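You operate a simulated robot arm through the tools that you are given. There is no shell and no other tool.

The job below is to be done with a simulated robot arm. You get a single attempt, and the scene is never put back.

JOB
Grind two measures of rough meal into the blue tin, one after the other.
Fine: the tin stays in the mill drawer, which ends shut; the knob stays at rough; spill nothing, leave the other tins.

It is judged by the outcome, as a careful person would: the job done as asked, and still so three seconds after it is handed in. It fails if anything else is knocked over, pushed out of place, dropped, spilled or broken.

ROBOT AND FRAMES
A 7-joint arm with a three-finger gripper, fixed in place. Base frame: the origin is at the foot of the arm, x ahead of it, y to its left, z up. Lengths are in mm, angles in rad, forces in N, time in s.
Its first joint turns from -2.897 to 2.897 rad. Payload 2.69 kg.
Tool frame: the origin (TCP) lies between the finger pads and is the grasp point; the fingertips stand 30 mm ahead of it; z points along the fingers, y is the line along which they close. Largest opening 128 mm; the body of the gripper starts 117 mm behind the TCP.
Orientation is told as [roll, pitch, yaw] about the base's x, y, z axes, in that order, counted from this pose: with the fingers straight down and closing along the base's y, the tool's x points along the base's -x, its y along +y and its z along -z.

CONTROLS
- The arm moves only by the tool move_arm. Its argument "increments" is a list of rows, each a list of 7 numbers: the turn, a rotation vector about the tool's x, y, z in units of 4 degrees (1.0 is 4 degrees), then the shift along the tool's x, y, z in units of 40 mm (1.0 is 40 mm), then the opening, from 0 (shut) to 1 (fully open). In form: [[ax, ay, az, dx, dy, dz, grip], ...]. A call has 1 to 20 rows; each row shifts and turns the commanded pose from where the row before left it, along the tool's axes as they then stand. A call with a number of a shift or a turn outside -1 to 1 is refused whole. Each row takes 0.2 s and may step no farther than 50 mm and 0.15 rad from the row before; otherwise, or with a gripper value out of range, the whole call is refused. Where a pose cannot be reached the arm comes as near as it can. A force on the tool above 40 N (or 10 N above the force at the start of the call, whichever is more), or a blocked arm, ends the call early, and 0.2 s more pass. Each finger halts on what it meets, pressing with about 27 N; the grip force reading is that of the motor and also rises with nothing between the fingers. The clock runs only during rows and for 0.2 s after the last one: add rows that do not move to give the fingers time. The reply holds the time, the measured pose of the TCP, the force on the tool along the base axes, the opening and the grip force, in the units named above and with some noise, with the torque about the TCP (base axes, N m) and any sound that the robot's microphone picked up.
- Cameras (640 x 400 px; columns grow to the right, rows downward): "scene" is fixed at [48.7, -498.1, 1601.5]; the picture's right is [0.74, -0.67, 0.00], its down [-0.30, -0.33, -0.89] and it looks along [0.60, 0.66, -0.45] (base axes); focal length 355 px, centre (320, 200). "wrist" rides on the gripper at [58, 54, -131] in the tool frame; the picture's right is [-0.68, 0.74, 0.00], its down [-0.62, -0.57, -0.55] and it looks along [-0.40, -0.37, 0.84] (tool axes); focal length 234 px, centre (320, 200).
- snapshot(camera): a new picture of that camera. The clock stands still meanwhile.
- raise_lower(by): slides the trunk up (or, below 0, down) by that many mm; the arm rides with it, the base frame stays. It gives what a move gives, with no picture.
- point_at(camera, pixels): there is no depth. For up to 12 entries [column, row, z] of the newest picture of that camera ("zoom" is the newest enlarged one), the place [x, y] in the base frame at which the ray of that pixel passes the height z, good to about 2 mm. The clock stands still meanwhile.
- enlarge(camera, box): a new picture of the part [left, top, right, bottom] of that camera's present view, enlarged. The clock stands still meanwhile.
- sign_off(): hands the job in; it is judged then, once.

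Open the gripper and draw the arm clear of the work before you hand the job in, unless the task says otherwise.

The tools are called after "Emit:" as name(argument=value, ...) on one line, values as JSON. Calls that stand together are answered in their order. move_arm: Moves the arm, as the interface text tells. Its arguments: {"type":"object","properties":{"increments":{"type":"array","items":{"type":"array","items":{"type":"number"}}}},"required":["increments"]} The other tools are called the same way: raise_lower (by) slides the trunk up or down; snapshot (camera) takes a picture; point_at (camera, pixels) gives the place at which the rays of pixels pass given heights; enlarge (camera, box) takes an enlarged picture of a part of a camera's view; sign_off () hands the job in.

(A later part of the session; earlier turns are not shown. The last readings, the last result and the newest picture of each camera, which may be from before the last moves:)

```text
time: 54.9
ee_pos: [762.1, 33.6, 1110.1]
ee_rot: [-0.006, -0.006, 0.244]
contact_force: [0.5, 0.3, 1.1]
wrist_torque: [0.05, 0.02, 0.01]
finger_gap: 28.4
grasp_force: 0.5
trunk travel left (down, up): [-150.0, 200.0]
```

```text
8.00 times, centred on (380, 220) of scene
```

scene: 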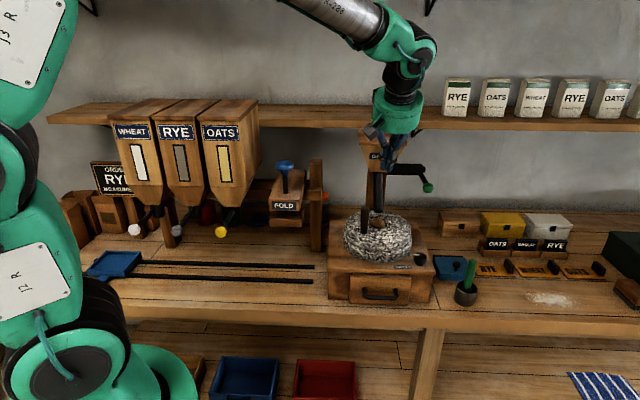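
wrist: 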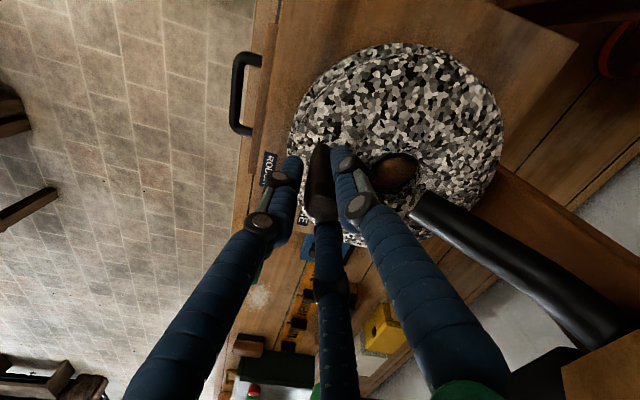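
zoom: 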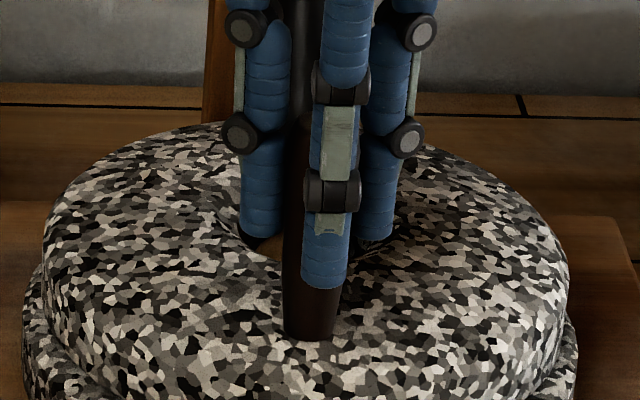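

Force-free now. I continue in the close cage mode, yaw following, for another 32° towards the start side.

Emit:
move_arm(increments=[[0, 0, 1, 0.0587, 0.107, 0, 0.22], [0, 0, 1, 0.0587, 0.107, 0, 0.22], [0, 0, 1, 0.0587, 0.107, 0, 0.22], [0, 0, 1, 0.0587, 0.107, 0, 0.22], [0, 0, 1, 0.0587, 0.107, 0, 0.22], [0, 0, 1, 0.0587, 0.107, 0, 0.22], [0, 0, 1, 0.0587, 0.107, 0, 0.22]])

Emit:
enlarge(camera="wrist", box=[220, 60, 460, 260])

Emit:
enlarge(camera="scene", box=[340, 180, 430, 250])

```text
time: 56.5
ee_pos: [743.2, 63.1, 1110.0]
ee_rot: [-0.002, -0.01, -0.248]
contact_force: [-1.1, 0.7, 0.2]
wrist_torque: [0.0, -0.02, -0.03]
finger_gap: 29.0
grasp_force: 0.5
trunk travel left (down, up): [-150.0, 200.0]
```

```text
2.00 times, centred on (340, 160) of wrist
```

zoom: 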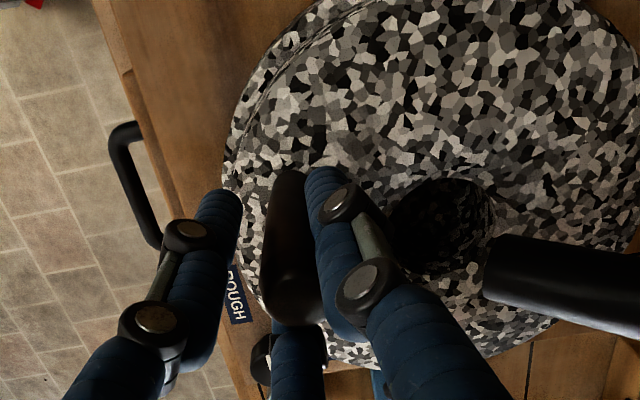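

```text
5.71 times, centred on (385, 215) of scene
```

zoom: 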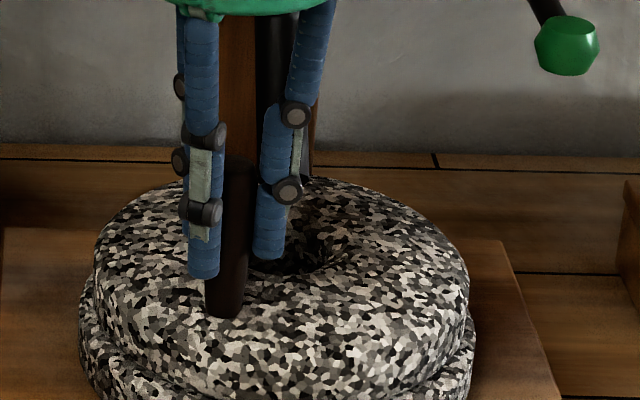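

The eye is now empty and dark: the first measure is fully ground, with no force on the tool. I open a bit, lift clear vertically, and close the fingers.

Emit:
move_arm(increments=[[0, 0, 0, 0, 0, 0, 0.4], [0, 0, 0, 0, 0, -0.5, 0.4], [0, 0, 0, 0, 0, -1, 0.4], [0, 0, 0, 0, 0, -1, 0.4], [0, 0, 0, 0, 0, -1, 0.3], [0, 0, 0, 0, 0, -1, 0], [0, 0, 0, 0, 0, -1, 0], [0, 0, 0, 0, 0, -0.25, 0]])

Emit:
snapshot(camera="wrist")

Emit:
enlarge(camera="scene", box=[330, 130, 450, 320])

```text
time: 58.3
ee_pos: [740.9, 64.7, 1339.0]
ee_rot: [-0.002, -0.012, -0.246]
contact_force: [0.0, 0.7, 0.6]
wrist_torque: [0.03, -0.04, -0.01]
finger_gap: 2.2
grasp_force: 26.5
trunk travel left (down, up): [-150.0, 200.0]
```

```text
taken
```

wrist: 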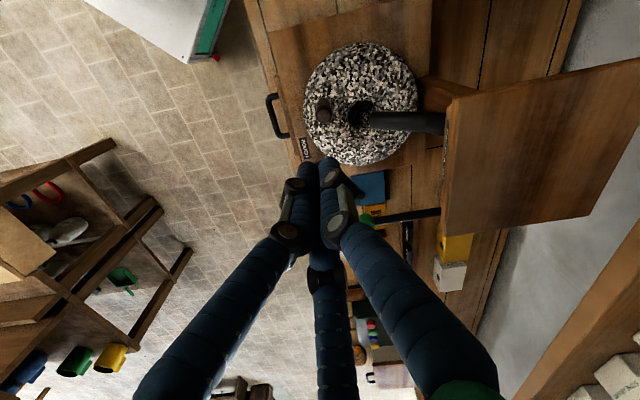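

```text
2.11 times, centred on (390, 225) of scene
```

zoom: 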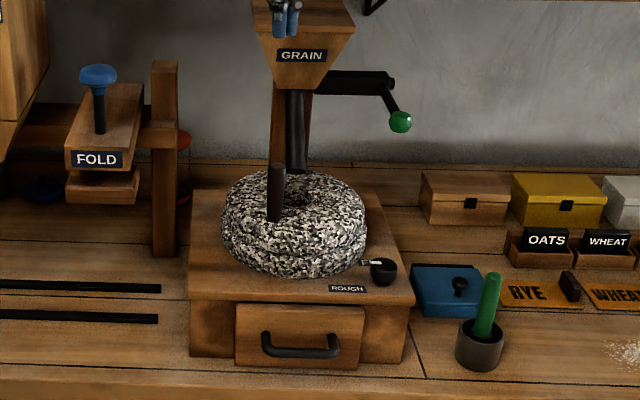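

Eye empty, drawer shut, nothing spilt. I turn the yaw back to ~0.80 and tilt for the lever approach.

Emit:
move_arm(increments=[[0, 0, -1, 0, 0, 0, 0], [0, 0, -1, 0, 0, 0, 0], [0, 0, -1, 0, 0, 0, 0], [0, 0, -1, 0, 0, 0, 0], [0, 0, -1, 0, 0, 0, 0], [0, 0, -1, 0, 0, 0, 0], [0, 0, -1, 0, 0, 0, 0], [0, 0, -1, 0, 0, 0, 0], [0, 0, -1, 0, 0, 0, 0], [0, 0, -1, 0, 0, 0, 0], [0, 0, -1, 0, 0, 0, 0], [0, 0, -1, 0, 0, 0, 0], [0, 0, -1, 0, 0, 0, 0], [0, 0, -1, 0, 0, 0, 0], [0, 0, -1, 0, 0, 0, 0], [0, -1, 0, 0, 0, 0, 0], [0, -1, 0, 0, 0, 0, 0], [0, -1, 0, 0, 0, 0, 0], [0, -1, 0, 0, 0, 0, 0], [0, -1, 0, 0, 0, 0, 0]])

Emit:
move_arm(increments=[[0, -1, 0, 0, 0, 0, 0], [0, 0, 0, -0.082, -0.83, 0.037, 0], [0, 0, 0, -0.082, -0.83, 0.037, 0], [0, 0, 0, -0.082, -0.83, 0.037, 0], [0, 0, 0, -0.082, -0.83, 0.037, 0], [0, 0, 0, -0.082, -0.83, 0.037, 0]])

Emit:
snapshot(camera="wrist")

```text
time: 62.5
ee_pos: [740.5, 63.9, 1339.3]
ee_rot: [-0.012, -0.354, 0.803]
contact_force: [-0.7, -0.3, 0.1]
wrist_torque: [-0.01, -0.01, 0.02]
finger_gap: 2.0
grasp_force: 27.0
trunk travel left (down, up): [-150.0, 200.0]
```

```text
time: 63.9
ee_pos: [874.8, -40.0, 1340.0]
ee_rot: [-0.012, -0.423, 0.805]
contact_force: [0.3, 0.0, -0.5]
wrist_torque: [0.03, -0.01, 0.04]
finger_gap: 2.3
grasp_force: 26.9
trunk travel left (down, up): [-150.0, 200.0]
```

```text
taken
```

wrist: 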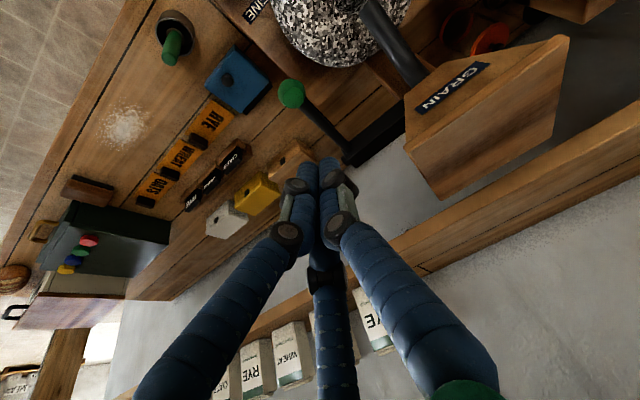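

Same pose as before the first pull. I descend onto the knob and press along the same arc, stopping near the end of travel.

Emit:
move_arm(increments=[[0, 0, 0, 0.356, 0, 0.8, 0], [0, 0, 0, 0.356, 0, 0.8, 0], [0, 0, 0, 0.305, 0, 0.685, 0], [0, 0, 0, 0.102, 0, 0.229, 0], [0, 0, 0, 0.102, 0, 0.229, 0], [0, 0, 0, 0.079, 0, 0.239, 0], [0, 0, 0, 0.056, 0, 0.249, 0], [0, 0, 0, 0.056, 0, 0.249, 0], [0, 0, 0, 0.033, 0, 0.259, 0], [0, 0, 0, 0.01, 0, 0.269, 0]])

Emit:
snapshot(camera="wrist")

Emit:
enlarge(camera="scene", box=[340, 130, 450, 270])

```text
time: 66.1
ee_pos: [882.4, -31.5, 1170.5]
ee_rot: [-0.013, -0.422, 0.806]
contact_force: [-0.6, -2.2, 2.5]
wrist_torque: [-0.01, 0.0, -0.07]
finger_gap: 2.3
grasp_force: 31.4
trunk travel left (down, up): [-150.0, 200.0]
```

```text
taken
```

wrist: 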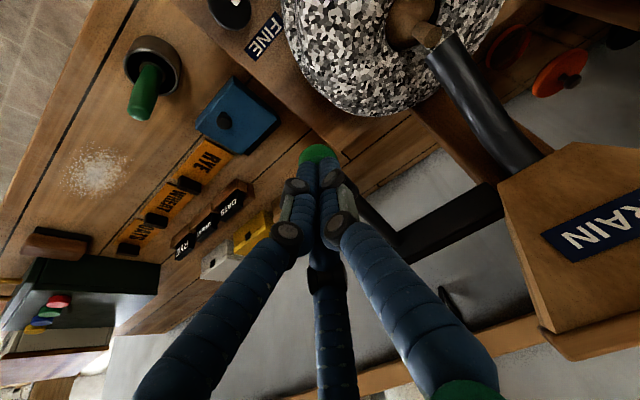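

```text
2.86 times, centred on (395, 200) of scene
```

zoom: 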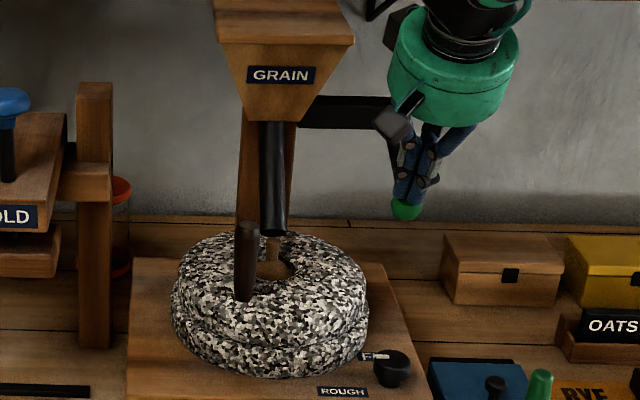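

Grain is visibly pouring from the chute. I hold one moment as the first time, then lift off the same way.

Emit:
move_arm(increments=[[0, 0, 0, 0, 0, 0, 0], [0, 0, 0, -0.05, 0, -0.25, 0], [0, 0, 0, -0.05, 0, -0.25, 0], [0, 0, 0, -0.05, 0, -0.25, 0], [0, 0, 0, -0.1, 0, -0.23, 0], [0, 0, 0, -0.1, 0, -0.23, 0], [0, 0, 0, -0.305, 0, -0.685, 0], [0, 0, 0, -0.356, 0, -0.8, 0], [0, 0, 0, -0.356, 0, -0.8, 0], [0, 0, 0, -0.356, 0, -0.8, 0]])

Emit:
snapshot(camera="wrist")

Emit:
enlarge(camera="scene", box=[340, 130, 450, 270])

```text
time: 68.3
ee_pos: [872.8, -35.0, 1355.5]
ee_rot: [-0.012, -0.423, 0.807]
contact_force: [-0.5, 0.8, -0.3]
wrist_torque: [0.03, -0.03, 0.01]
finger_gap: 2.2
grasp_force: 31.8
trunk travel left (down, up): [-150.0, 200.0]
```

```text
taken
```

wrist: 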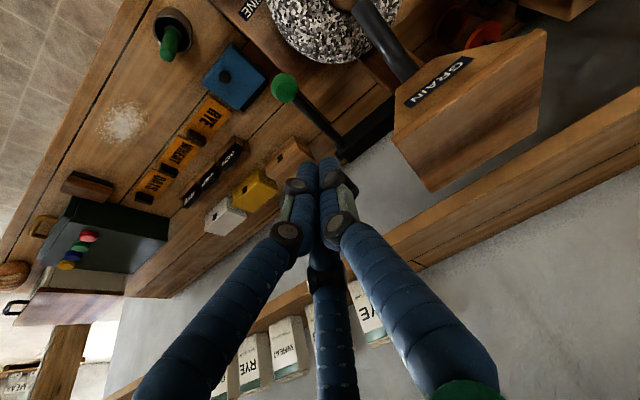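

```text
2.86 times, centred on (395, 200) of scene
```

zoom: 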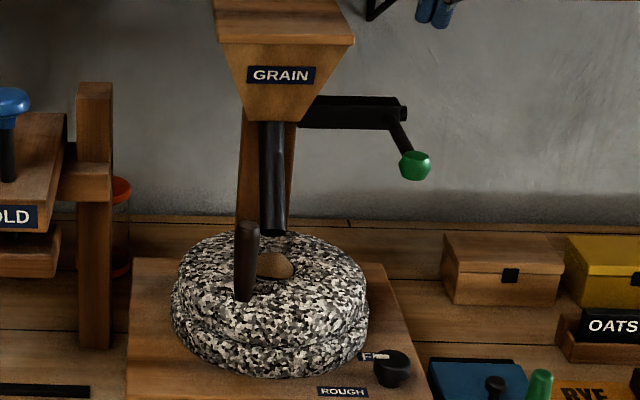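

A second mound fills the eye and the lever is back up. I move left above the handle, upright again, with the gripper half open.

Emit:
move_arm(increments=[[0, 0, 0, 0.183, 0.85, -0.08, 0], [0, 0, 0, 0.183, 0.85, -0.08, 0], [0, 0, 0, 0.183, 0.85, -0.08, 0], [0, 0, 0, 0.183, 0.85, -0.08, 0], [0, 1, 0, 0, 0, 0, 0], [0, 1, 0, 0, 0, 0, 0], [0, 1, 0, 0, 0, 0, 0], [0, 1, 0, 0, 0, 0, 0], [0, 1, 0, 0, 0, 0, 0.3], [0, 1, 0, 0, 0, 0, 0.55], [0, 0, 0, 0, 0, 1, 0.55], [0, 0, 0, 0, 0, 1, 0.55], [0, 0, 0, 0, 0, 1, 0.55]])

Emit:
snapshot(camera="wrist")

Emit:
enlarge(camera="scene", box=[340, 180, 430, 250])

```text
time: 71.1
ee_pos: [757.8, 36.5, 1233.8]
ee_rot: [-0.011, -0.003, 0.801]
contact_force: [0.7, -0.4, -1.1]
wrist_torque: [0.0, -0.02, -0.02]
finger_gap: 70.5
grasp_force: 0.2
trunk travel left (down, up): [-150.0, 200.0]
```

```text
taken
```

wrist: 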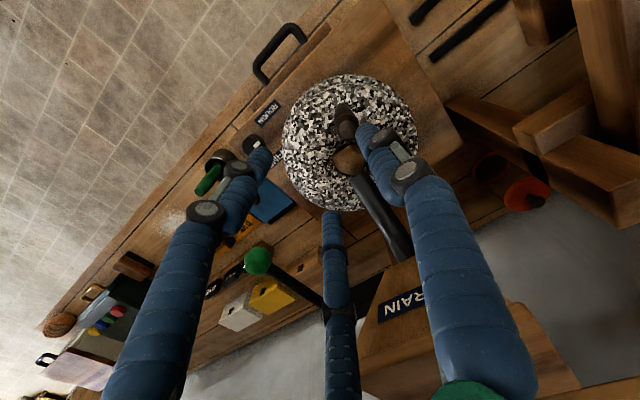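

```text
5.71 times, centred on (385, 215) of scene
```

zoom: 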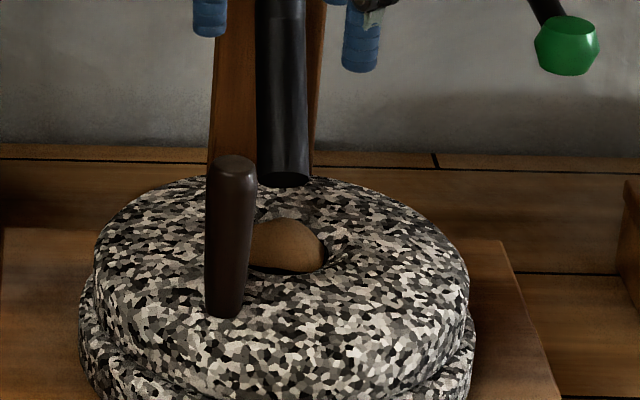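

Emit:
enlarge(camera="wrist", box=[270, 60, 430, 220])

Emit:
point_at(camera="scene", pixels=[[370.6, 208.9, 1125], [370.6, 208.9, 1135], [368.2, 234.1, 1050], [368.2, 234.1, 1060]])

```text
2.50 times, centred on (350, 140) of wrist
```

zoom: 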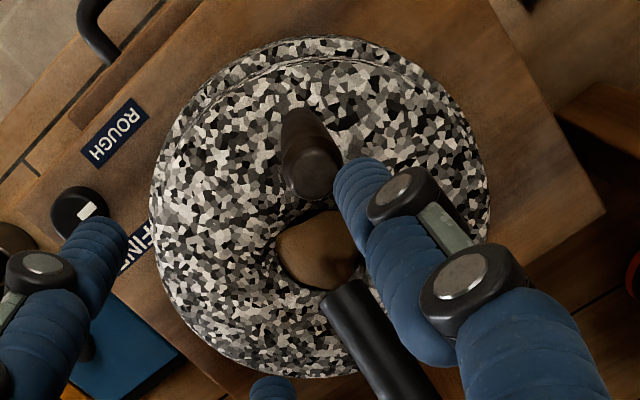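

```text
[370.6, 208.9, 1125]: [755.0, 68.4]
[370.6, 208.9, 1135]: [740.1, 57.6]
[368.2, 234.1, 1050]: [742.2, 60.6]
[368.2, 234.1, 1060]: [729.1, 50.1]
```

Emit:
point_at(camera="zoom", pixels=[[316, 174, 1125], [316, 174, 1135], [300, 120, 1050], [320, 250, 1048]])

```text
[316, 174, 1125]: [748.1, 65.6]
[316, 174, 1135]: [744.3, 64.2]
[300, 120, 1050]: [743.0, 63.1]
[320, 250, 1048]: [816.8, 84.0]
```

Handle at ≈(745,64), φ≈-30°. I set the yaw to match (0.265 rad), centre over the handle, and lower around it.

Emit:
move_arm(increments=[[0, 0, 0, -0.135, 0.355, 0, 0.55], [0, 0, 0, -0.135, 0.355, 0, 0.55], [0, 0, 1, 0, 0, 0, 0.55], [0, 0, 1, 0, 0, 0, 0.55], [0, 0, 1, 0, 0, 0, 0.55], [0, 0, 1, 0, 0, 0, 0.55], [0, 0, 1, 0, 0, 0, 0.55], [0, 0, 1, 0, 0, 0, 0.55], [0, 0, 1, 0, 0, 0, 0.55], [0, 0, 0.7, 0, 0, 0, 0.55]])

Emit:
enlarge(camera="wrist", box=[220, 60, 460, 260])

```text
time: 73.3
ee_pos: [745.0, 64.7, 1235.6]
ee_rot: [-0.007, -0.009, 0.263]
contact_force: [-0.9, -0.6, 0.3]
wrist_torque: [0.0, -0.02, 0.01]
finger_gap: 70.4
grasp_force: 0.0
trunk travel left (down, up): [-150.0, 200.0]
```

```text
2.00 times, centred on (340, 160) of wrist
```

zoom: 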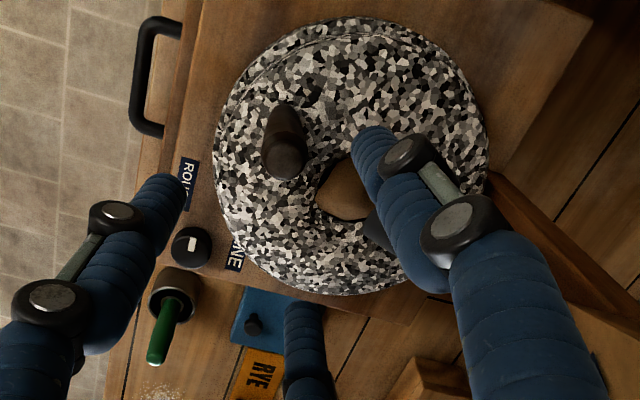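

The handle top at zoom (284,160) matches the predicted aim (279,158). I descend and close to the loose cage.

Emit:
move_arm(increments=[[0, 0, 0, 0, 0, 0.8, 0.55], [0, 0, 0, 0, 0, 0.8, 0.55], [0, 0, 0, 0, 0, 0.8, 0.55], [0, 0, 0, 0, 0, 0.75, 0.55], [0, 0, 0, 0, 0, 0, 0.4], [0, 0, 0, 0, 0, 0, 0.3], [0, 0, 0, 0, 0, 0, 0.25], [0, 0, 0, 0, 0, 0, 0.22], [0, 0, 0, 0, 0, 0, 0.22]])

Emit:
enlarge(camera="wrist", box=[220, 60, 460, 260])

```text
time: 75.3
ee_pos: [746.0, 63.5, 1109.9]
ee_rot: [-0.005, -0.008, 0.264]
contact_force: [2.5, 0.5, -0.3]
wrist_torque: [0.0, 0.0, -0.01]
finger_gap: 29.8
grasp_force: 0.8
trunk travel left (down, up): [-150.0, 200.0]
```

```text
2.00 times, centred on (340, 160) of wrist
```

zoom: 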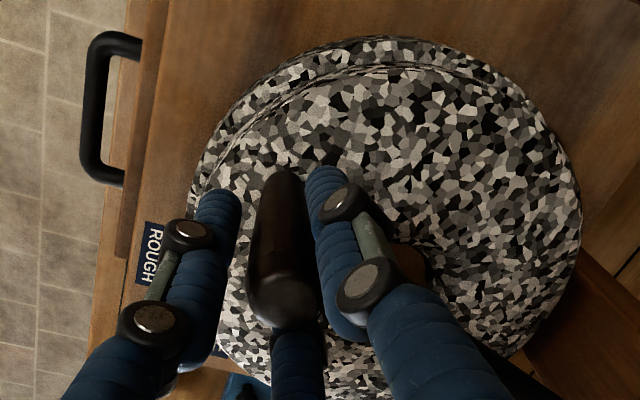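

Caged with almost no force. I sweep toward the right, 40° with yaw following.

Emit:
move_arm(increments=[[0, 0, -1, -0.0042, -0.1207, 0, 0.22], [0, 0, -1, -0.0042, -0.1207, 0, 0.22], [0, 0, -1, -0.0042, -0.1207, 0, 0.22], [0, 0, -1, -0.0042, -0.1207, 0, 0.22], [0, 0, -1, -0.0042, -0.1207, 0, 0.22], [0, 0, -1, -0.0042, -0.1207, 0, 0.22], [0, 0, -1, -0.0042, -0.1207, 0, 0.22], [0, 0, -1, -0.0042, -0.1207, 0, 0.22], [0, 0, -1, -0.0042, -0.1207, 0, 0.22], [0, 0, -1, -0.0042, -0.1207, 0, 0.22]])

Emit:
enlarge(camera="wrist", box=[220, 60, 460, 260])

Emit:
enlarge(camera="scene", box=[340, 180, 430, 250])

```text
time: 77.5
ee_pos: [774.4, 23.9, 1108.2]
ee_rot: [-0.013, -0.003, 0.962]
contact_force: [0.1, 0.1, -0.4]
wrist_torque: [-0.03, -0.04, 0.02]
finger_gap: 28.0
grasp_force: 0.0
trunk travel left (down, up): [-150.0, 200.0]
```

```text
2.00 times, centred on (340, 160) of wrist
```

zoom: 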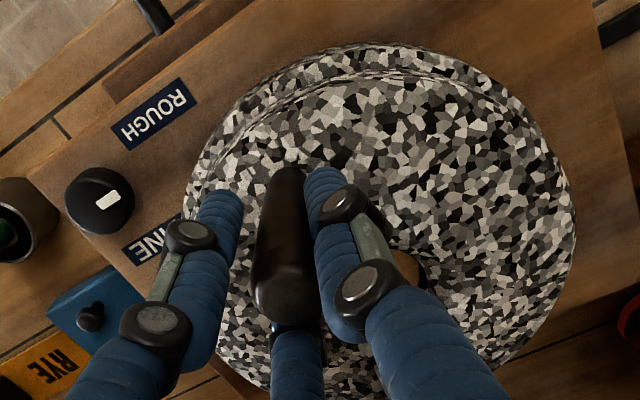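

```text
5.71 times, centred on (385, 215) of scene
```

zoom: 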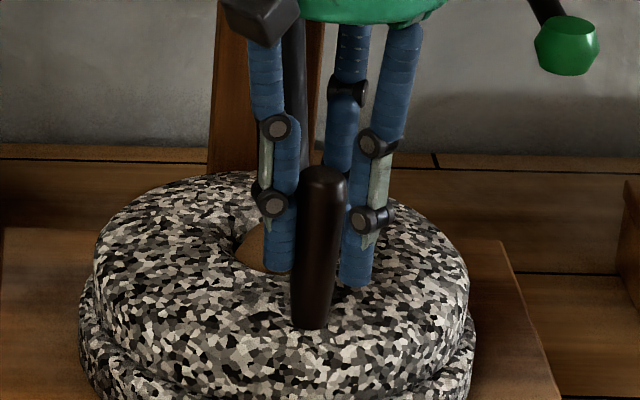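

Works with no load. I continue another 36° to the right.

Emit:
move_arm(increments=[[0, 0, -1, -0.0042, -0.1207, 0, 0.22], [0, 0, -1, -0.0042, -0.1207, 0, 0.22], [0, 0, -1, -0.0042, -0.1207, 0, 0.22], [0, 0, -1, -0.0042, -0.1207, 0, 0.22], [0, 0, -1, -0.0042, -0.1207, 0, 0.22], [0, 0, -1, -0.0042, -0.1207, 0, 0.22], [0, 0, -1, -0.0042, -0.1207, 0, 0.22], [0, 0, -1, -0.0042, -0.1207, 0, 0.22], [0, 0, -1, -0.0042, -0.1207, 0, 0.22]])

Emit:
enlarge(camera="wrist", box=[220, 60, 460, 260])

Emit:
enlarge(camera="scene", box=[340, 180, 430, 250])

```text
time: 79.5
ee_pos: [814.3, 13.1, 1108.0]
ee_rot: [-0.011, 0.005, 1.591]
contact_force: [-1.2, 0.5, -1.5]
wrist_torque: [-0.02, 0.03, -0.02]
finger_gap: 28.7
grasp_force: 0.3
trunk travel left (down, up): [-150.0, 200.0]
```

```text
2.00 times, centred on (340, 160) of wrist
```

zoom: 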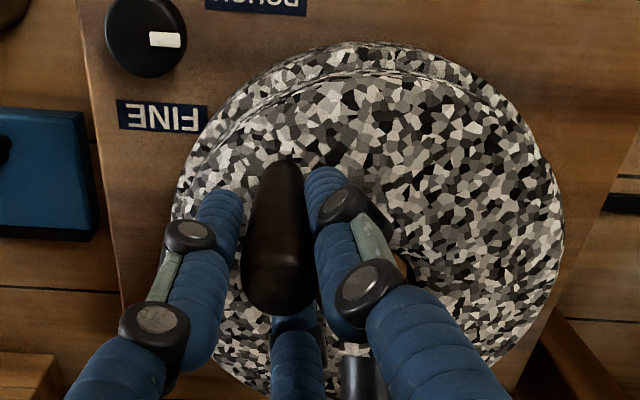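

```text
5.71 times, centred on (385, 215) of scene
```

zoom: 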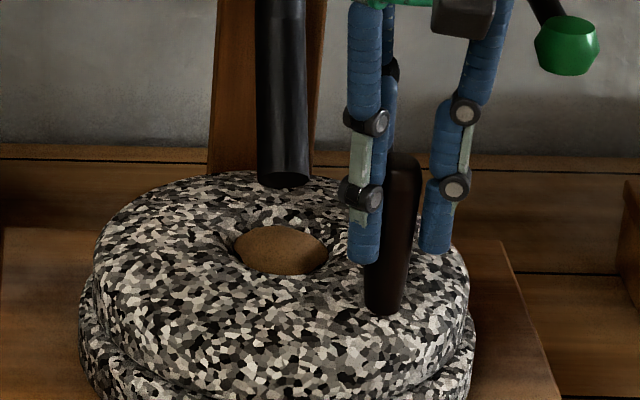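

The grain is down a little; φ≈47°. I trim 2 mm outward and sweep back 76° to the left.

Emit:
move_arm(increments=[[0, 0, 0, 0.05, 0, 0, 0.22], [0, 0, 1, -0.0042, 0.1225, 0, 0.22], [0, 0, 1, -0.0042, 0.1225, 0, 0.22], [0, 0, 1, -0.0042, 0.1225, 0, 0.22], [0, 0, 1, -0.0042, 0.1225, 0, 0.22], [0, 0, 1, -0.0042, 0.1225, 0, 0.22], [0, 0, 1, -0.0042, 0.1225, 0, 0.22], [0, 0, 1, -0.0042, 0.1225, 0, 0.22], [0, 0, 1, -0.0042, 0.1225, 0, 0.22], [0, 0, 1, -0.0042, 0.1225, 0, 0.22], [0, 0, 1, -0.0042, 0.1225, 0, 0.22], [0, 0, 1, -0.0042, 0.1225, 0, 0.22]])

Emit:
enlarge(camera="wrist", box=[220, 60, 460, 260])

Emit:
enlarge(camera="scene", box=[340, 180, 430, 250])

```text
time: 82.1
ee_pos: [766.3, 31.2, 1108.1]
ee_rot: [-0.01, -0.003, 0.821]
contact_force: [7.0, 11.5, -0.2]
wrist_torque: [-0.19, 0.04, 0.2]
finger_gap: 35.6
grasp_force: 4.8
trunk travel left (down, up): [-150.0, 200.0]
```

```text
2.00 times, centred on (340, 160) of wrist
```

zoom: 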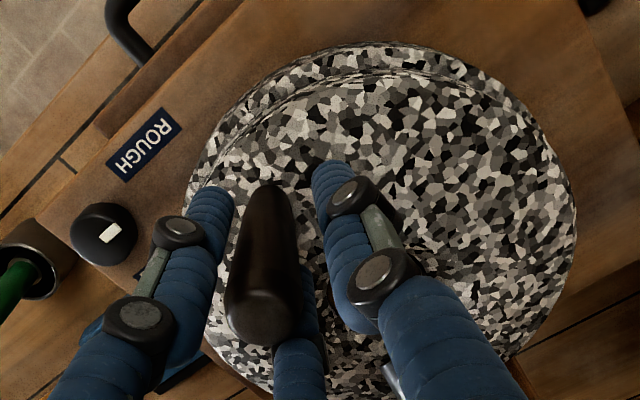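

```text
5.71 times, centred on (385, 215) of scene
```

zoom: 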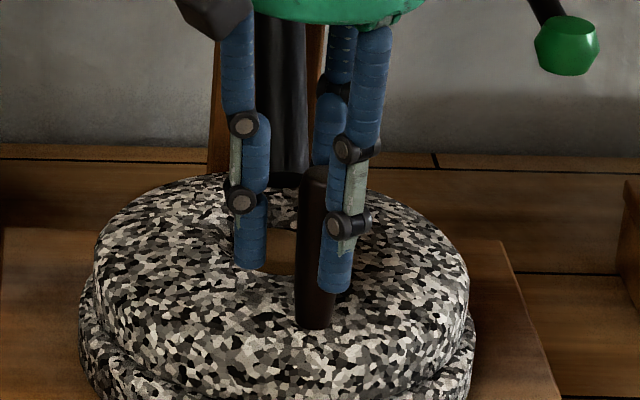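

In this direction the handle wedges between two fingers (gap 35.6). I open a little, recentre, rotate the tool 36° so a finger sits behind the handle as in the earlier smooth run, and close again.

Emit:
move_arm(increments=[[0, 0, 0, 0, 0, 0, 0.42], [0, 0, 0, 0, -0.17, 0, 0.42], [0, 0, 1, 0, 0, 0, 0.42], [0, 0, 1, 0, 0, 0, 0.42], [0, 0, 1, 0, 0, 0, 0.42], [0, 0, 1, 0, 0, 0, 0.42], [0, 0, 1, 0, 0, 0, 0.42], [0, 0, 1, 0, 0, 0, 0.42], [0, 0, 1, 0, 0, 0, 0.42], [0, 0, 1, 0, 0, 0, 0.42], [0, 0, 1, 0, 0, 0, 0.42], [0, 0, 0, 0, 0, 0, 0.32], [0, 0, 0, 0, 0, 0, 0.25], [0, 0, 0, 0, 0, 0, 0.22], [0, 0, 0, 0, 0, 0, 0.22]])

Emit:
enlarge(camera="wrist", box=[220, 60, 460, 260])

Emit:
enlarge(camera="scene", box=[340, 180, 430, 250])

```text
time: 85.3
ee_pos: [769.4, 26.7, 1107.9]
ee_rot: [-0.007, -0.01, 0.192]
contact_force: [0.8, -0.5, 0.0]
wrist_torque: [0.03, -0.01, -0.04]
finger_gap: 29.0
grasp_force: 0.4
trunk travel left (down, up): [-150.0, 200.0]
```

```text
2.00 times, centred on (340, 160) of wrist
```

zoom: 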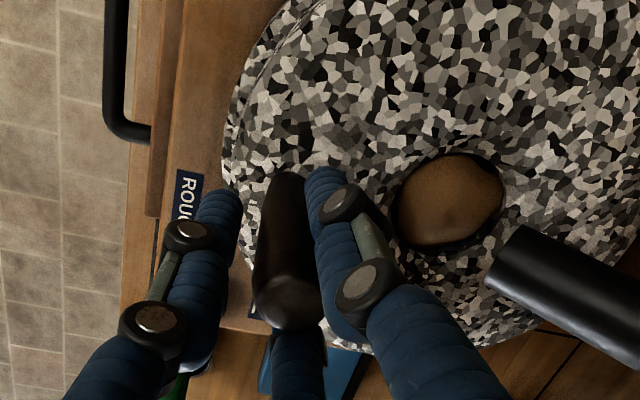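

```text
5.71 times, centred on (385, 215) of scene
```

zoom: 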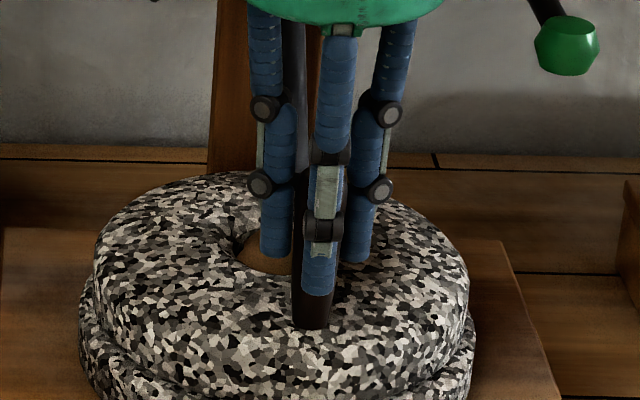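

Centred again with no force. I sweep left 36° with this finger arrangement.

Emit:
move_arm(increments=[[0, 0, 1, 0.078, 0.0944, 0, 0.22], [0, 0, 1, 0.078, 0.0944, 0, 0.22], [0, 0, 1, 0.078, 0.0944, 0, 0.22], [0, 0, 1, 0.078, 0.0944, 0, 0.22], [0, 0, 1, 0.078, 0.0944, 0, 0.22], [0, 0, 1, 0.078, 0.0944, 0, 0.22], [0, 0, 1, 0.078, 0.0944, 0, 0.22], [0, 0, 1, 0.078, 0.0944, 0, 0.22], [0, 0, 1, 0.078, 0.0944, 0, 0.22]])

Emit:
enlarge(camera="wrist", box=[220, 60, 460, 260])

Emit:
enlarge(camera="scene", box=[340, 180, 430, 250])

```text
time: 87.3
ee_pos: [744.4, 62.5, 1107.3]
ee_rot: [0.0, -0.013, -0.436]
contact_force: [-0.2, -0.3, -0.2]
wrist_torque: [-0.01, 0.01, -0.01]
finger_gap: 28.9
grasp_force: 0.1
trunk travel left (down, up): [-150.0, 200.0]
```

```text
2.00 times, centred on (340, 160) of wrist
```

zoom: 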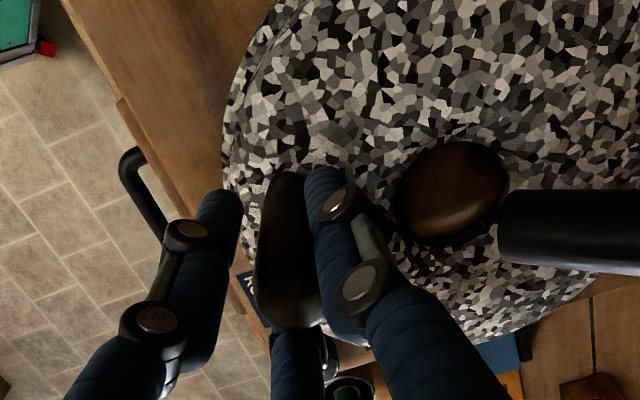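

```text
5.71 times, centred on (385, 215) of scene
```

zoom: 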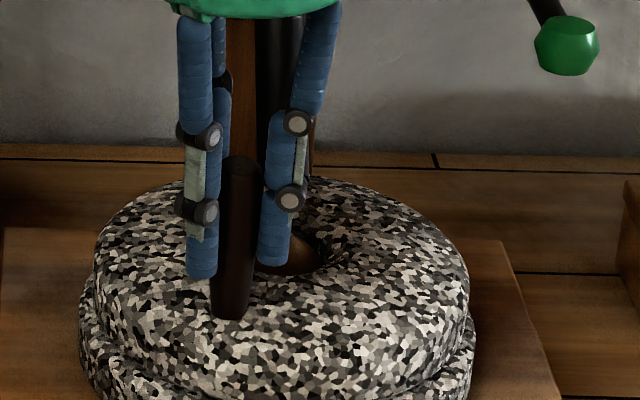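

Good. To make both directions work without re-gripping I turn the tool 11° in place and sweep right again, 60°.

Emit:
move_arm(increments=[[0, 0, -1, 0, 0, 0, 0.22], [0, 0, -1, 0, 0, 0, 0.22], [0, 0, -0.8, 0, 0, 0, 0.22], [0, 0, -1, -0.0643, -0.1028, 0, 0.22], [0, 0, -1, -0.0643, -0.1028, 0, 0.22], [0, 0, -1, -0.0643, -0.1028, 0, 0.22], [0, 0, -1, -0.0643, -0.1028, 0, 0.22], [0, 0, -1, -0.0643, -0.1028, 0, 0.22], [0, 0, -1, -0.0643, -0.1028, 0, 0.22], [0, 0, -1, -0.0643, -0.1028, 0, 0.22], [0, 0, -1, -0.0643, -0.1028, 0, 0.22], [0, 0, -1, -0.0643, -0.1028, 0, 0.22]])

Emit:
enlarge(camera="wrist", box=[220, 60, 460, 260])

Emit:
enlarge(camera="scene", box=[340, 180, 430, 250])

```text
time: 89.9
ee_pos: [769.3, 25.3, 1108.4]
ee_rot: [-0.009, -0.007, 0.392]
contact_force: [-0.1, 0.4, -0.8]
wrist_torque: [-0.02, 0.01, 0.02]
finger_gap: 28.8
grasp_force: 0.6
trunk travel left (down, up): [-150.0, 200.0]
```

```text
2.00 times, centred on (340, 160) of wrist
```

zoom: 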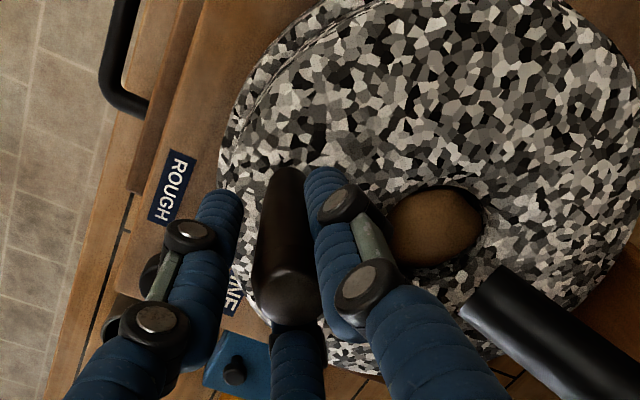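

```text
5.71 times, centred on (385, 215) of scene
```

zoom: 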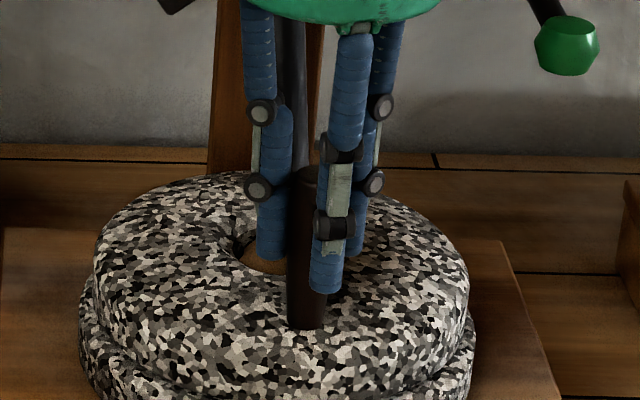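

Smooth. I sweep on 36° to the right and then start back left in one call.

Emit:
move_arm(increments=[[0, 0, -1, -0.0643, -0.1028, 0, 0.22], [0, 0, -1, -0.0643, -0.1028, 0, 0.22], [0, 0, -1, -0.0643, -0.1028, 0, 0.22], [0, 0, -1, -0.0643, -0.1028, 0, 0.22], [0, 0, -1, -0.0643, -0.1028, 0, 0.22], [0, 0, -1, -0.0643, -0.1028, 0, 0.22], [0, 0, -1, -0.0643, -0.1028, 0, 0.22], [0, 0, -1, -0.0643, -0.1028, 0, 0.22], [0, 0, -1, -0.0643, -0.1028, 0, 0.22]])

Emit:
enlarge(camera="wrist", box=[220, 60, 460, 260])

Emit:
enlarge(camera="scene", box=[340, 180, 430, 250])

```text
time: 91.9
ee_pos: [809.8, 12.4, 1109.6]
ee_rot: [-0.009, -0.002, 1.019]
contact_force: [-1.2, 0.6, -1.9]
wrist_torque: [0.02, -0.03, 0.04]
finger_gap: 28.8
grasp_force: 0.7
trunk travel left (down, up): [-150.0, 200.0]
```

```text
2.00 times, centred on (340, 160) of wrist
```

zoom: 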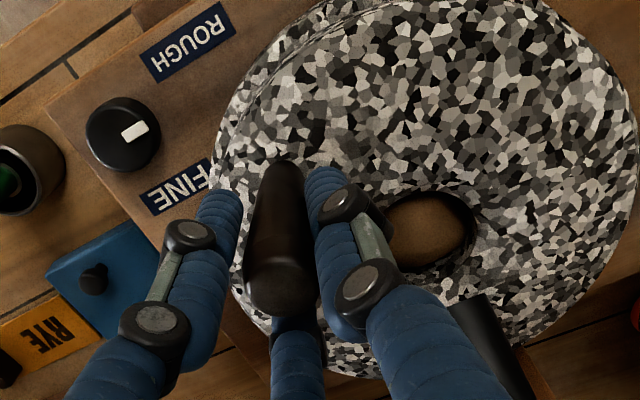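

```text
5.71 times, centred on (385, 215) of scene
```

zoom: 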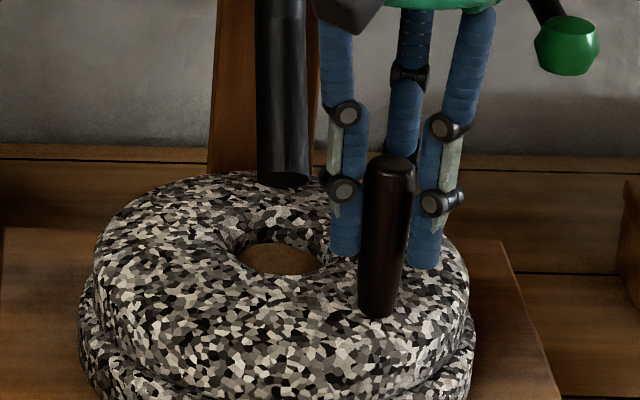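

Grain is well down. Now back left 72° with a 1.5 mm outward trim.

Emit:
move_arm(increments=[[0, 0, 0, 0.032, -0.019, 0, 0.22], [0, 0, 1, 0.0573, 0.1077, 0, 0.22], [0, 0, 1, 0.0573, 0.1077, 0, 0.22], [0, 0, 1, 0.0573, 0.1077, 0, 0.22], [0, 0, 1, 0.0573, 0.1077, 0, 0.22], [0, 0, 1, 0.0573, 0.1077, 0, 0.22], [0, 0, 1, 0.0573, 0.1077, 0, 0.22], [0, 0, 1, 0.0573, 0.1077, 0, 0.22], [0, 0, 1, 0.0573, 0.1077, 0, 0.22], [0, 0, 1, 0.0573, 0.1077, 0, 0.22], [0, 0, 1, 0.0573, 0.1077, 0, 0.22]])

Emit:
enlarge(camera="wrist", box=[220, 60, 460, 260])

Emit:
enlarge(camera="scene", box=[340, 180, 430, 250])

```text
time: 94.3
ee_pos: [765.7, 29.1, 1108.4]
ee_rot: [-0.007, -0.009, 0.32]
contact_force: [1.5, 0.6, 0.7]
wrist_torque: [-0.01, -0.03, 0.02]
finger_gap: 28.6
grasp_force: 0.4
trunk travel left (down, up): [-150.0, 200.0]
```

```text
2.00 times, centred on (340, 160) of wrist
```

zoom: 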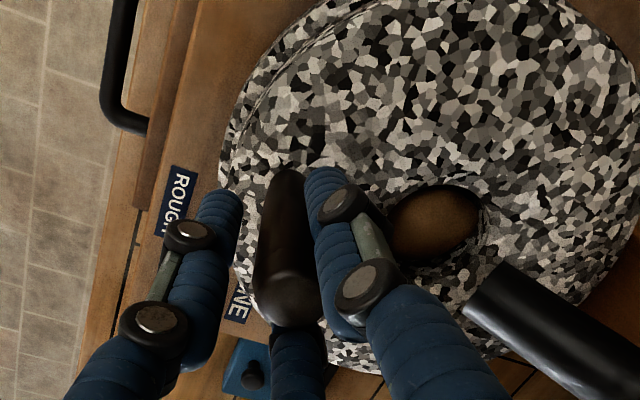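

```text
5.71 times, centred on (385, 215) of scene
```

zoom: 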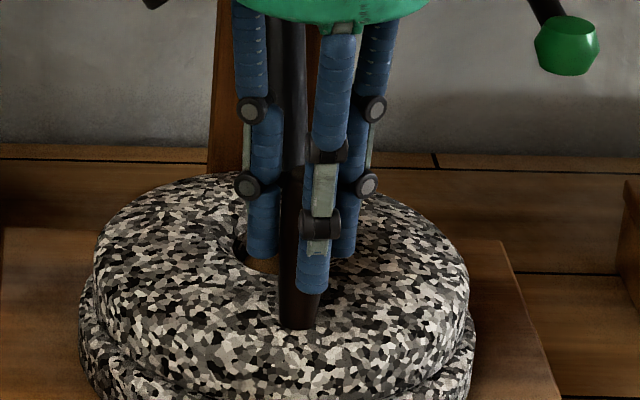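

Still some grain in the eye. I continue left 32° more to the start side.

Emit:
move_arm(increments=[[0, 0, 1, 0.0573, 0.1077, 0, 0.22], [0, 0, 1, 0.0573, 0.1077, 0, 0.22], [0, 0, 1, 0.0573, 0.1077, 0, 0.22], [0, 0, 1, 0.0573, 0.1077, 0, 0.22], [0, 0, 1, 0.0573, 0.1077, 0, 0.22], [0, 0, 1, 0.0573, 0.1077, 0, 0.22], [0, 0, 1, 0.0573, 0.1077, 0, 0.22], [0, 0, 1, 0.0573, 0.1077, 0, 0.22]])

Emit:
enlarge(camera="wrist", box=[220, 60, 460, 260])

Emit:
enlarge(camera="scene", box=[340, 180, 430, 250])

```text
time: 96.1
ee_pos: [745.3, 60.3, 1108.9]
ee_rot: [-0.001, -0.01, -0.239]
contact_force: [-0.2, -1.2, -0.2]
wrist_torque: [0.03, -0.01, -0.02]
finger_gap: 28.9
grasp_force: 0.7
trunk travel left (down, up): [-150.0, 200.0]
```

```text
2.00 times, centred on (340, 160) of wrist
```

zoom: 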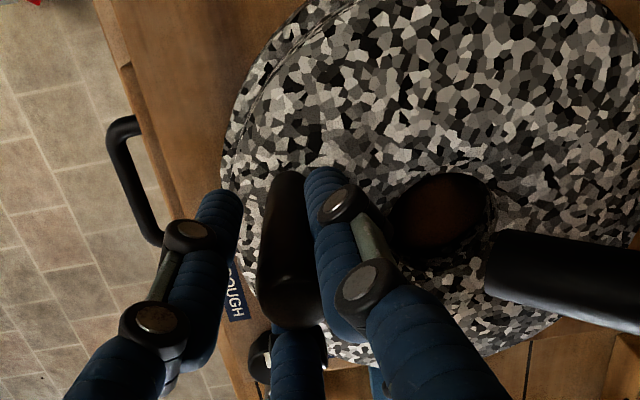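

```text
5.71 times, centred on (385, 215) of scene
```

zoom: 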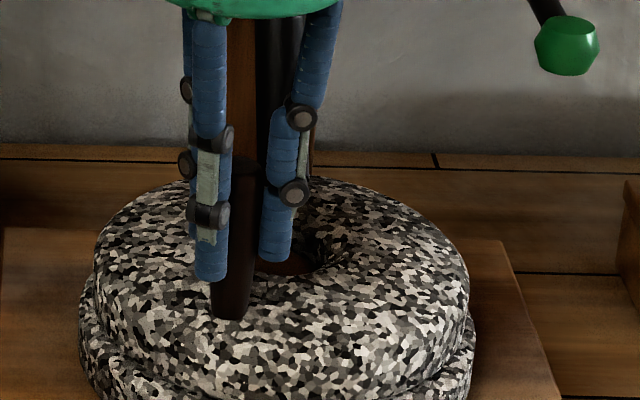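

A thin layer remains. I sweep right again 36°.

Emit:
move_arm(increments=[[0, 0, -1, -0.0643, -0.1028, 0, 0.22], [0, 0, -1, -0.0643, -0.1028, 0, 0.22], [0, 0, -1, -0.0643, -0.1028, 0, 0.22], [0, 0, -1, -0.0643, -0.1028, 0, 0.22], [0, 0, -1, -0.0643, -0.1028, 0, 0.22], [0, 0, -1, -0.0643, -0.1028, 0, 0.22], [0, 0, -1, -0.0643, -0.1028, 0, 0.22], [0, 0, -1, -0.0643, -0.1028, 0, 0.22], [0, 0, -1, -0.0643, -0.1028, 0, 0.22]])

Emit:
enlarge(camera="wrist", box=[220, 60, 460, 260])

Emit:
enlarge(camera="scene", box=[340, 180, 430, 250])

```text
time: 98.1
ee_pos: [770.2, 25.5, 1107.6]
ee_rot: [-0.008, -0.006, 0.392]
contact_force: [0.2, 0.3, -0.5]
wrist_torque: [-0.01, 0.01, -0.02]
finger_gap: 28.8
grasp_force: 0.6
trunk travel left (down, up): [-150.0, 200.0]
```

```text
2.00 times, centred on (340, 160) of wrist
```

zoom: 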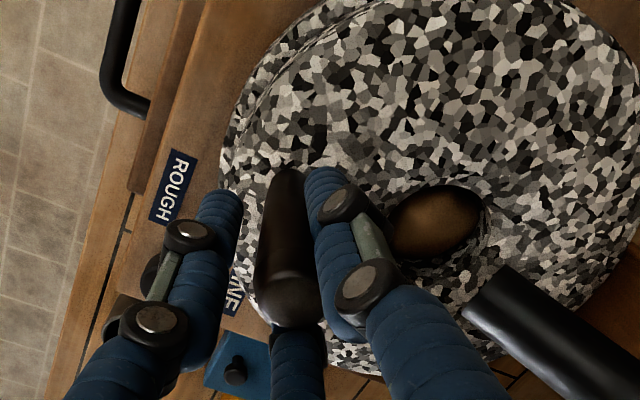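

```text
5.71 times, centred on (385, 215) of scene
```

zoom: 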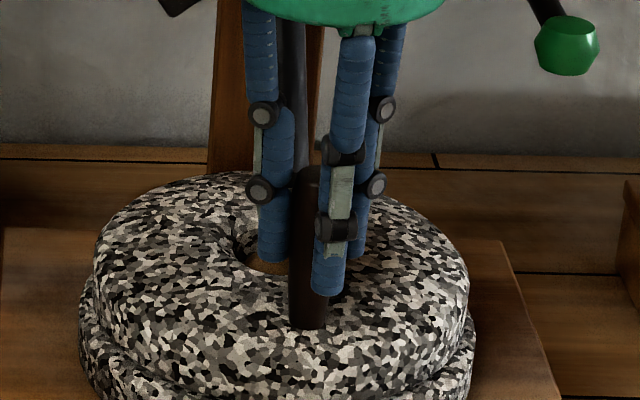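

Lower still. Another 36° right.

Emit:
move_arm(increments=[[0, 0, -1, -0.0643, -0.1028, 0, 0.22], [0, 0, -1, -0.0643, -0.1028, 0, 0.22], [0, 0, -1, -0.0643, -0.1028, 0, 0.22], [0, 0, -1, -0.0643, -0.1028, 0, 0.22], [0, 0, -1, -0.0643, -0.1028, 0, 0.22], [0, 0, -1, -0.0643, -0.1028, 0, 0.22], [0, 0, -1, -0.0643, -0.1028, 0, 0.22], [0, 0, -1, -0.0643, -0.1028, 0, 0.22], [0, 0, -1, -0.0643, -0.1028, 0, 0.22]])

Emit:
enlarge(camera="wrist", box=[220, 60, 460, 260])

Emit:
enlarge(camera="scene", box=[340, 180, 430, 250])

```text
time: 100.1
ee_pos: [809.2, 11.3, 1108.0]
ee_rot: [-0.013, -0.001, 1.019]
contact_force: [-0.9, 0.6, -1.4]
wrist_torque: [-0.04, 0.02, 0.0]
finger_gap: 28.4
grasp_force: 0.0
trunk travel left (down, up): [-150.0, 200.0]
```

```text
2.00 times, centred on (340, 160) of wrist
```

zoom: 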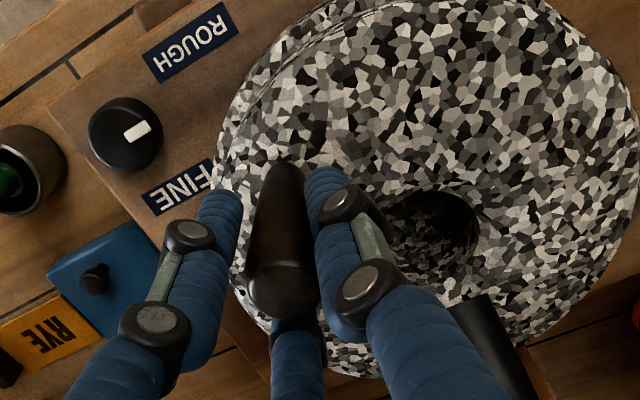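

```text
5.71 times, centred on (385, 215) of scene
```

zoom: 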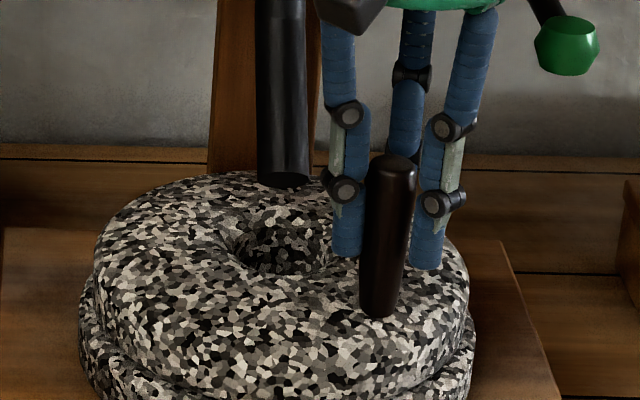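

The eye is empty: second measure ground (about one full turn's worth, as the first). I open, lift straight up clear of the handle, and check everything.

Emit:
move_arm(increments=[[0, 0, 0, 0, 0, 0, 0.38], [0, 0, 0, 0, 0, -0.5, 0.38], [0, 0, 0, 0, 0, -1, 0.38], [0, 0, 0, 0, 0, -1, 0.38], [0, 0, 0, 0, 0, -1, 0.38], [0, 0, 0, 0, 0, -1, 0.38], [0, 0, 0, 0, 0, -1, 0.38], [0, 0, 0, 0, 0, -1, 0.38]])

Emit:
snapshot(camera="wrist")

Emit:
enlarge(camera="scene", box=[330, 160, 450, 320])

```text
time: 101.9
ee_pos: [807.5, 15.4, 1369.1]
ee_rot: [-0.01, -0.002, 1.018]
contact_force: [0.6, 0.3, 0.1]
wrist_torque: [-0.01, 0.02, -0.01]
finger_gap: 48.7
grasp_force: 0.1
trunk travel left (down, up): [-150.0, 200.0]
```

```text
taken
```

wrist: 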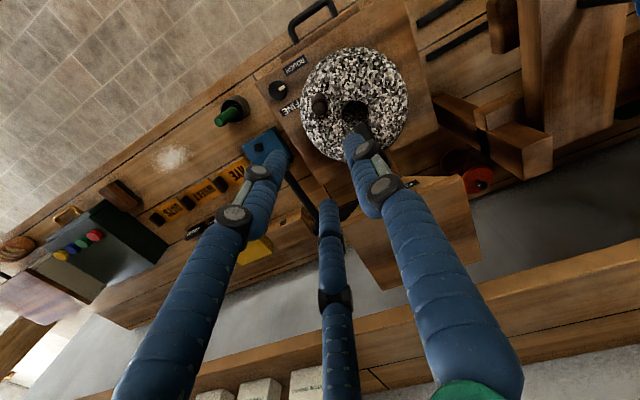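

```text
2.50 times, centred on (390, 240) of scene
```

zoom: 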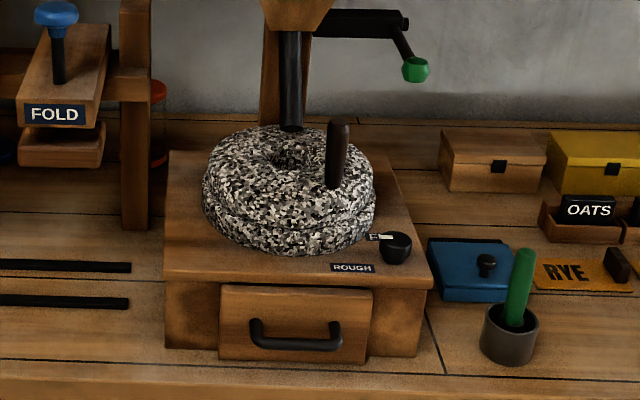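

Everything is in place: eye empty, lever up, knob unchanged. I zoom on the drawer edges and the bench to make sure it's fully shut and nothing spilt.

Emit:
enlarge(camera="scene", box=[345, 255, 440, 310])

Emit:
enlarge(camera="wrist", box=[250, 0, 430, 170])

```text
6.74 times, centred on (392, 282) of scene
```

zoom: 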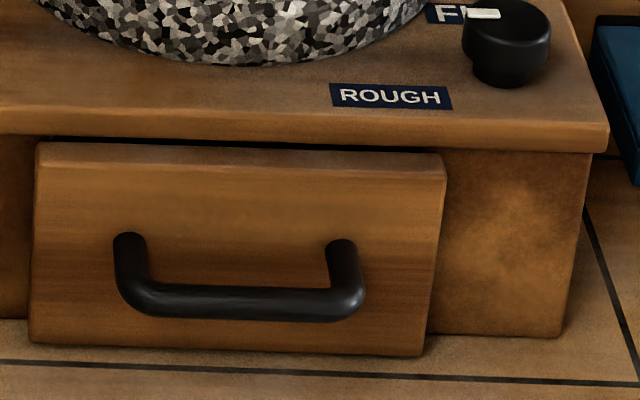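

```text
2.35 times, centred on (340, 85) of wrist
```

zoom: 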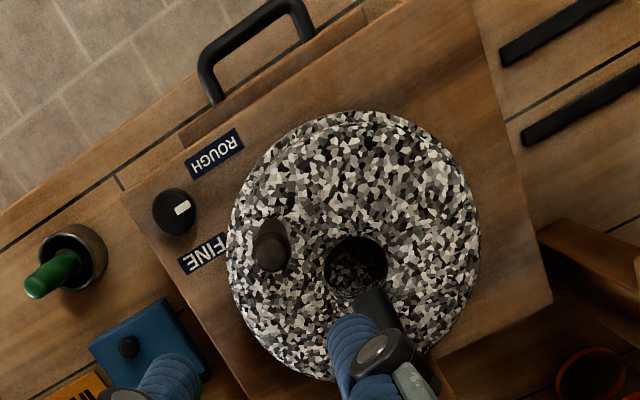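

The drawer looks flush. To be certain it is fully home, I'll go round to the front and give the pull a second gentle push; first retreat, yaw square and close the fingers.

Emit:
move_arm(increments=[[0, 0, 0.8, 0, 0, 0, 0.2], [0, 0, 0.8, 0, 0, 0, 0], [0, 0, 0.8, 0, 0, 0, 0], [0, 0, 0.8, 0, 0, 0, 0], [0, 0, 0, 0.875, 0.164, 0, 0], [0, 0, 0, 0.875, 0.164, 0, 0], [0, 0, 0, 0.875, 0.164, 0, 0], [0, 0, 0, 0.875, 0.164, 0, 0], [0, 0, 0, 0.875, 0.164, 0, 0], [0, 0, 0, 0.875, 0.164, 0, 0], [0, 0, 0, 0.875, 0.164, 0, 0]])

Emit:
move_arm(increments=[[0, 0, 0, 0, 0, 1, 0], [0, 0, 0, 0, 0, 1, 0], [0, 0, 0, 0, 0, 1, 0], [0, 0, 0, 0, 0, 1, 0], [0, 0, 0, 0, 0, 1, 0], [0, 0, 0, 0, 0, 1, 0], [0, 0, 0, 0, 0, 1, 0], [0, 0, 0, 0, 0, 1, 0], [0, 0, 0, 0, 0, 1, 0]])

Emit:
snapshot(camera="wrist")

```text
time: 104.3
ee_pos: [602.9, -131.3, 1364.6]
ee_rot: [-0.011, -0.004, 0.795]
contact_force: [0.7, -0.1, 0.7]
wrist_torque: [0.0, 0.01, 0.01]
finger_gap: 2.2
grasp_force: 27.7
trunk travel left (down, up): [-150.0, 200.0]
```

```text
time: 106.3
ee_pos: [606.1, -133.0, 1009.2]
ee_rot: [-0.014, -0.006, 0.794]
contact_force: [-0.5, 0.1, 0.2]
wrist_torque: [0.01, 0.0, -0.01]
finger_gap: 2.5
grasp_force: 26.7
trunk travel left (down, up): [-150.0, 200.0]
```

```text
taken
```

wrist: 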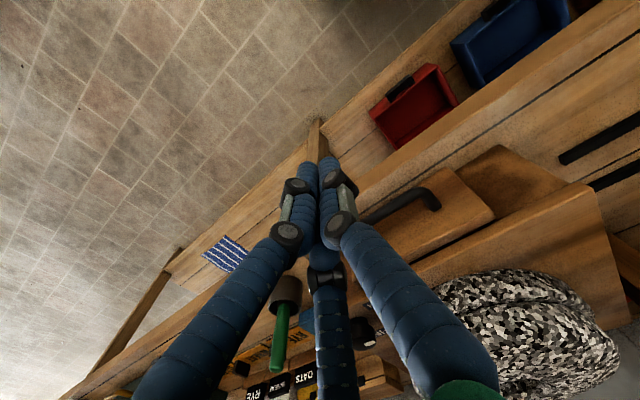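

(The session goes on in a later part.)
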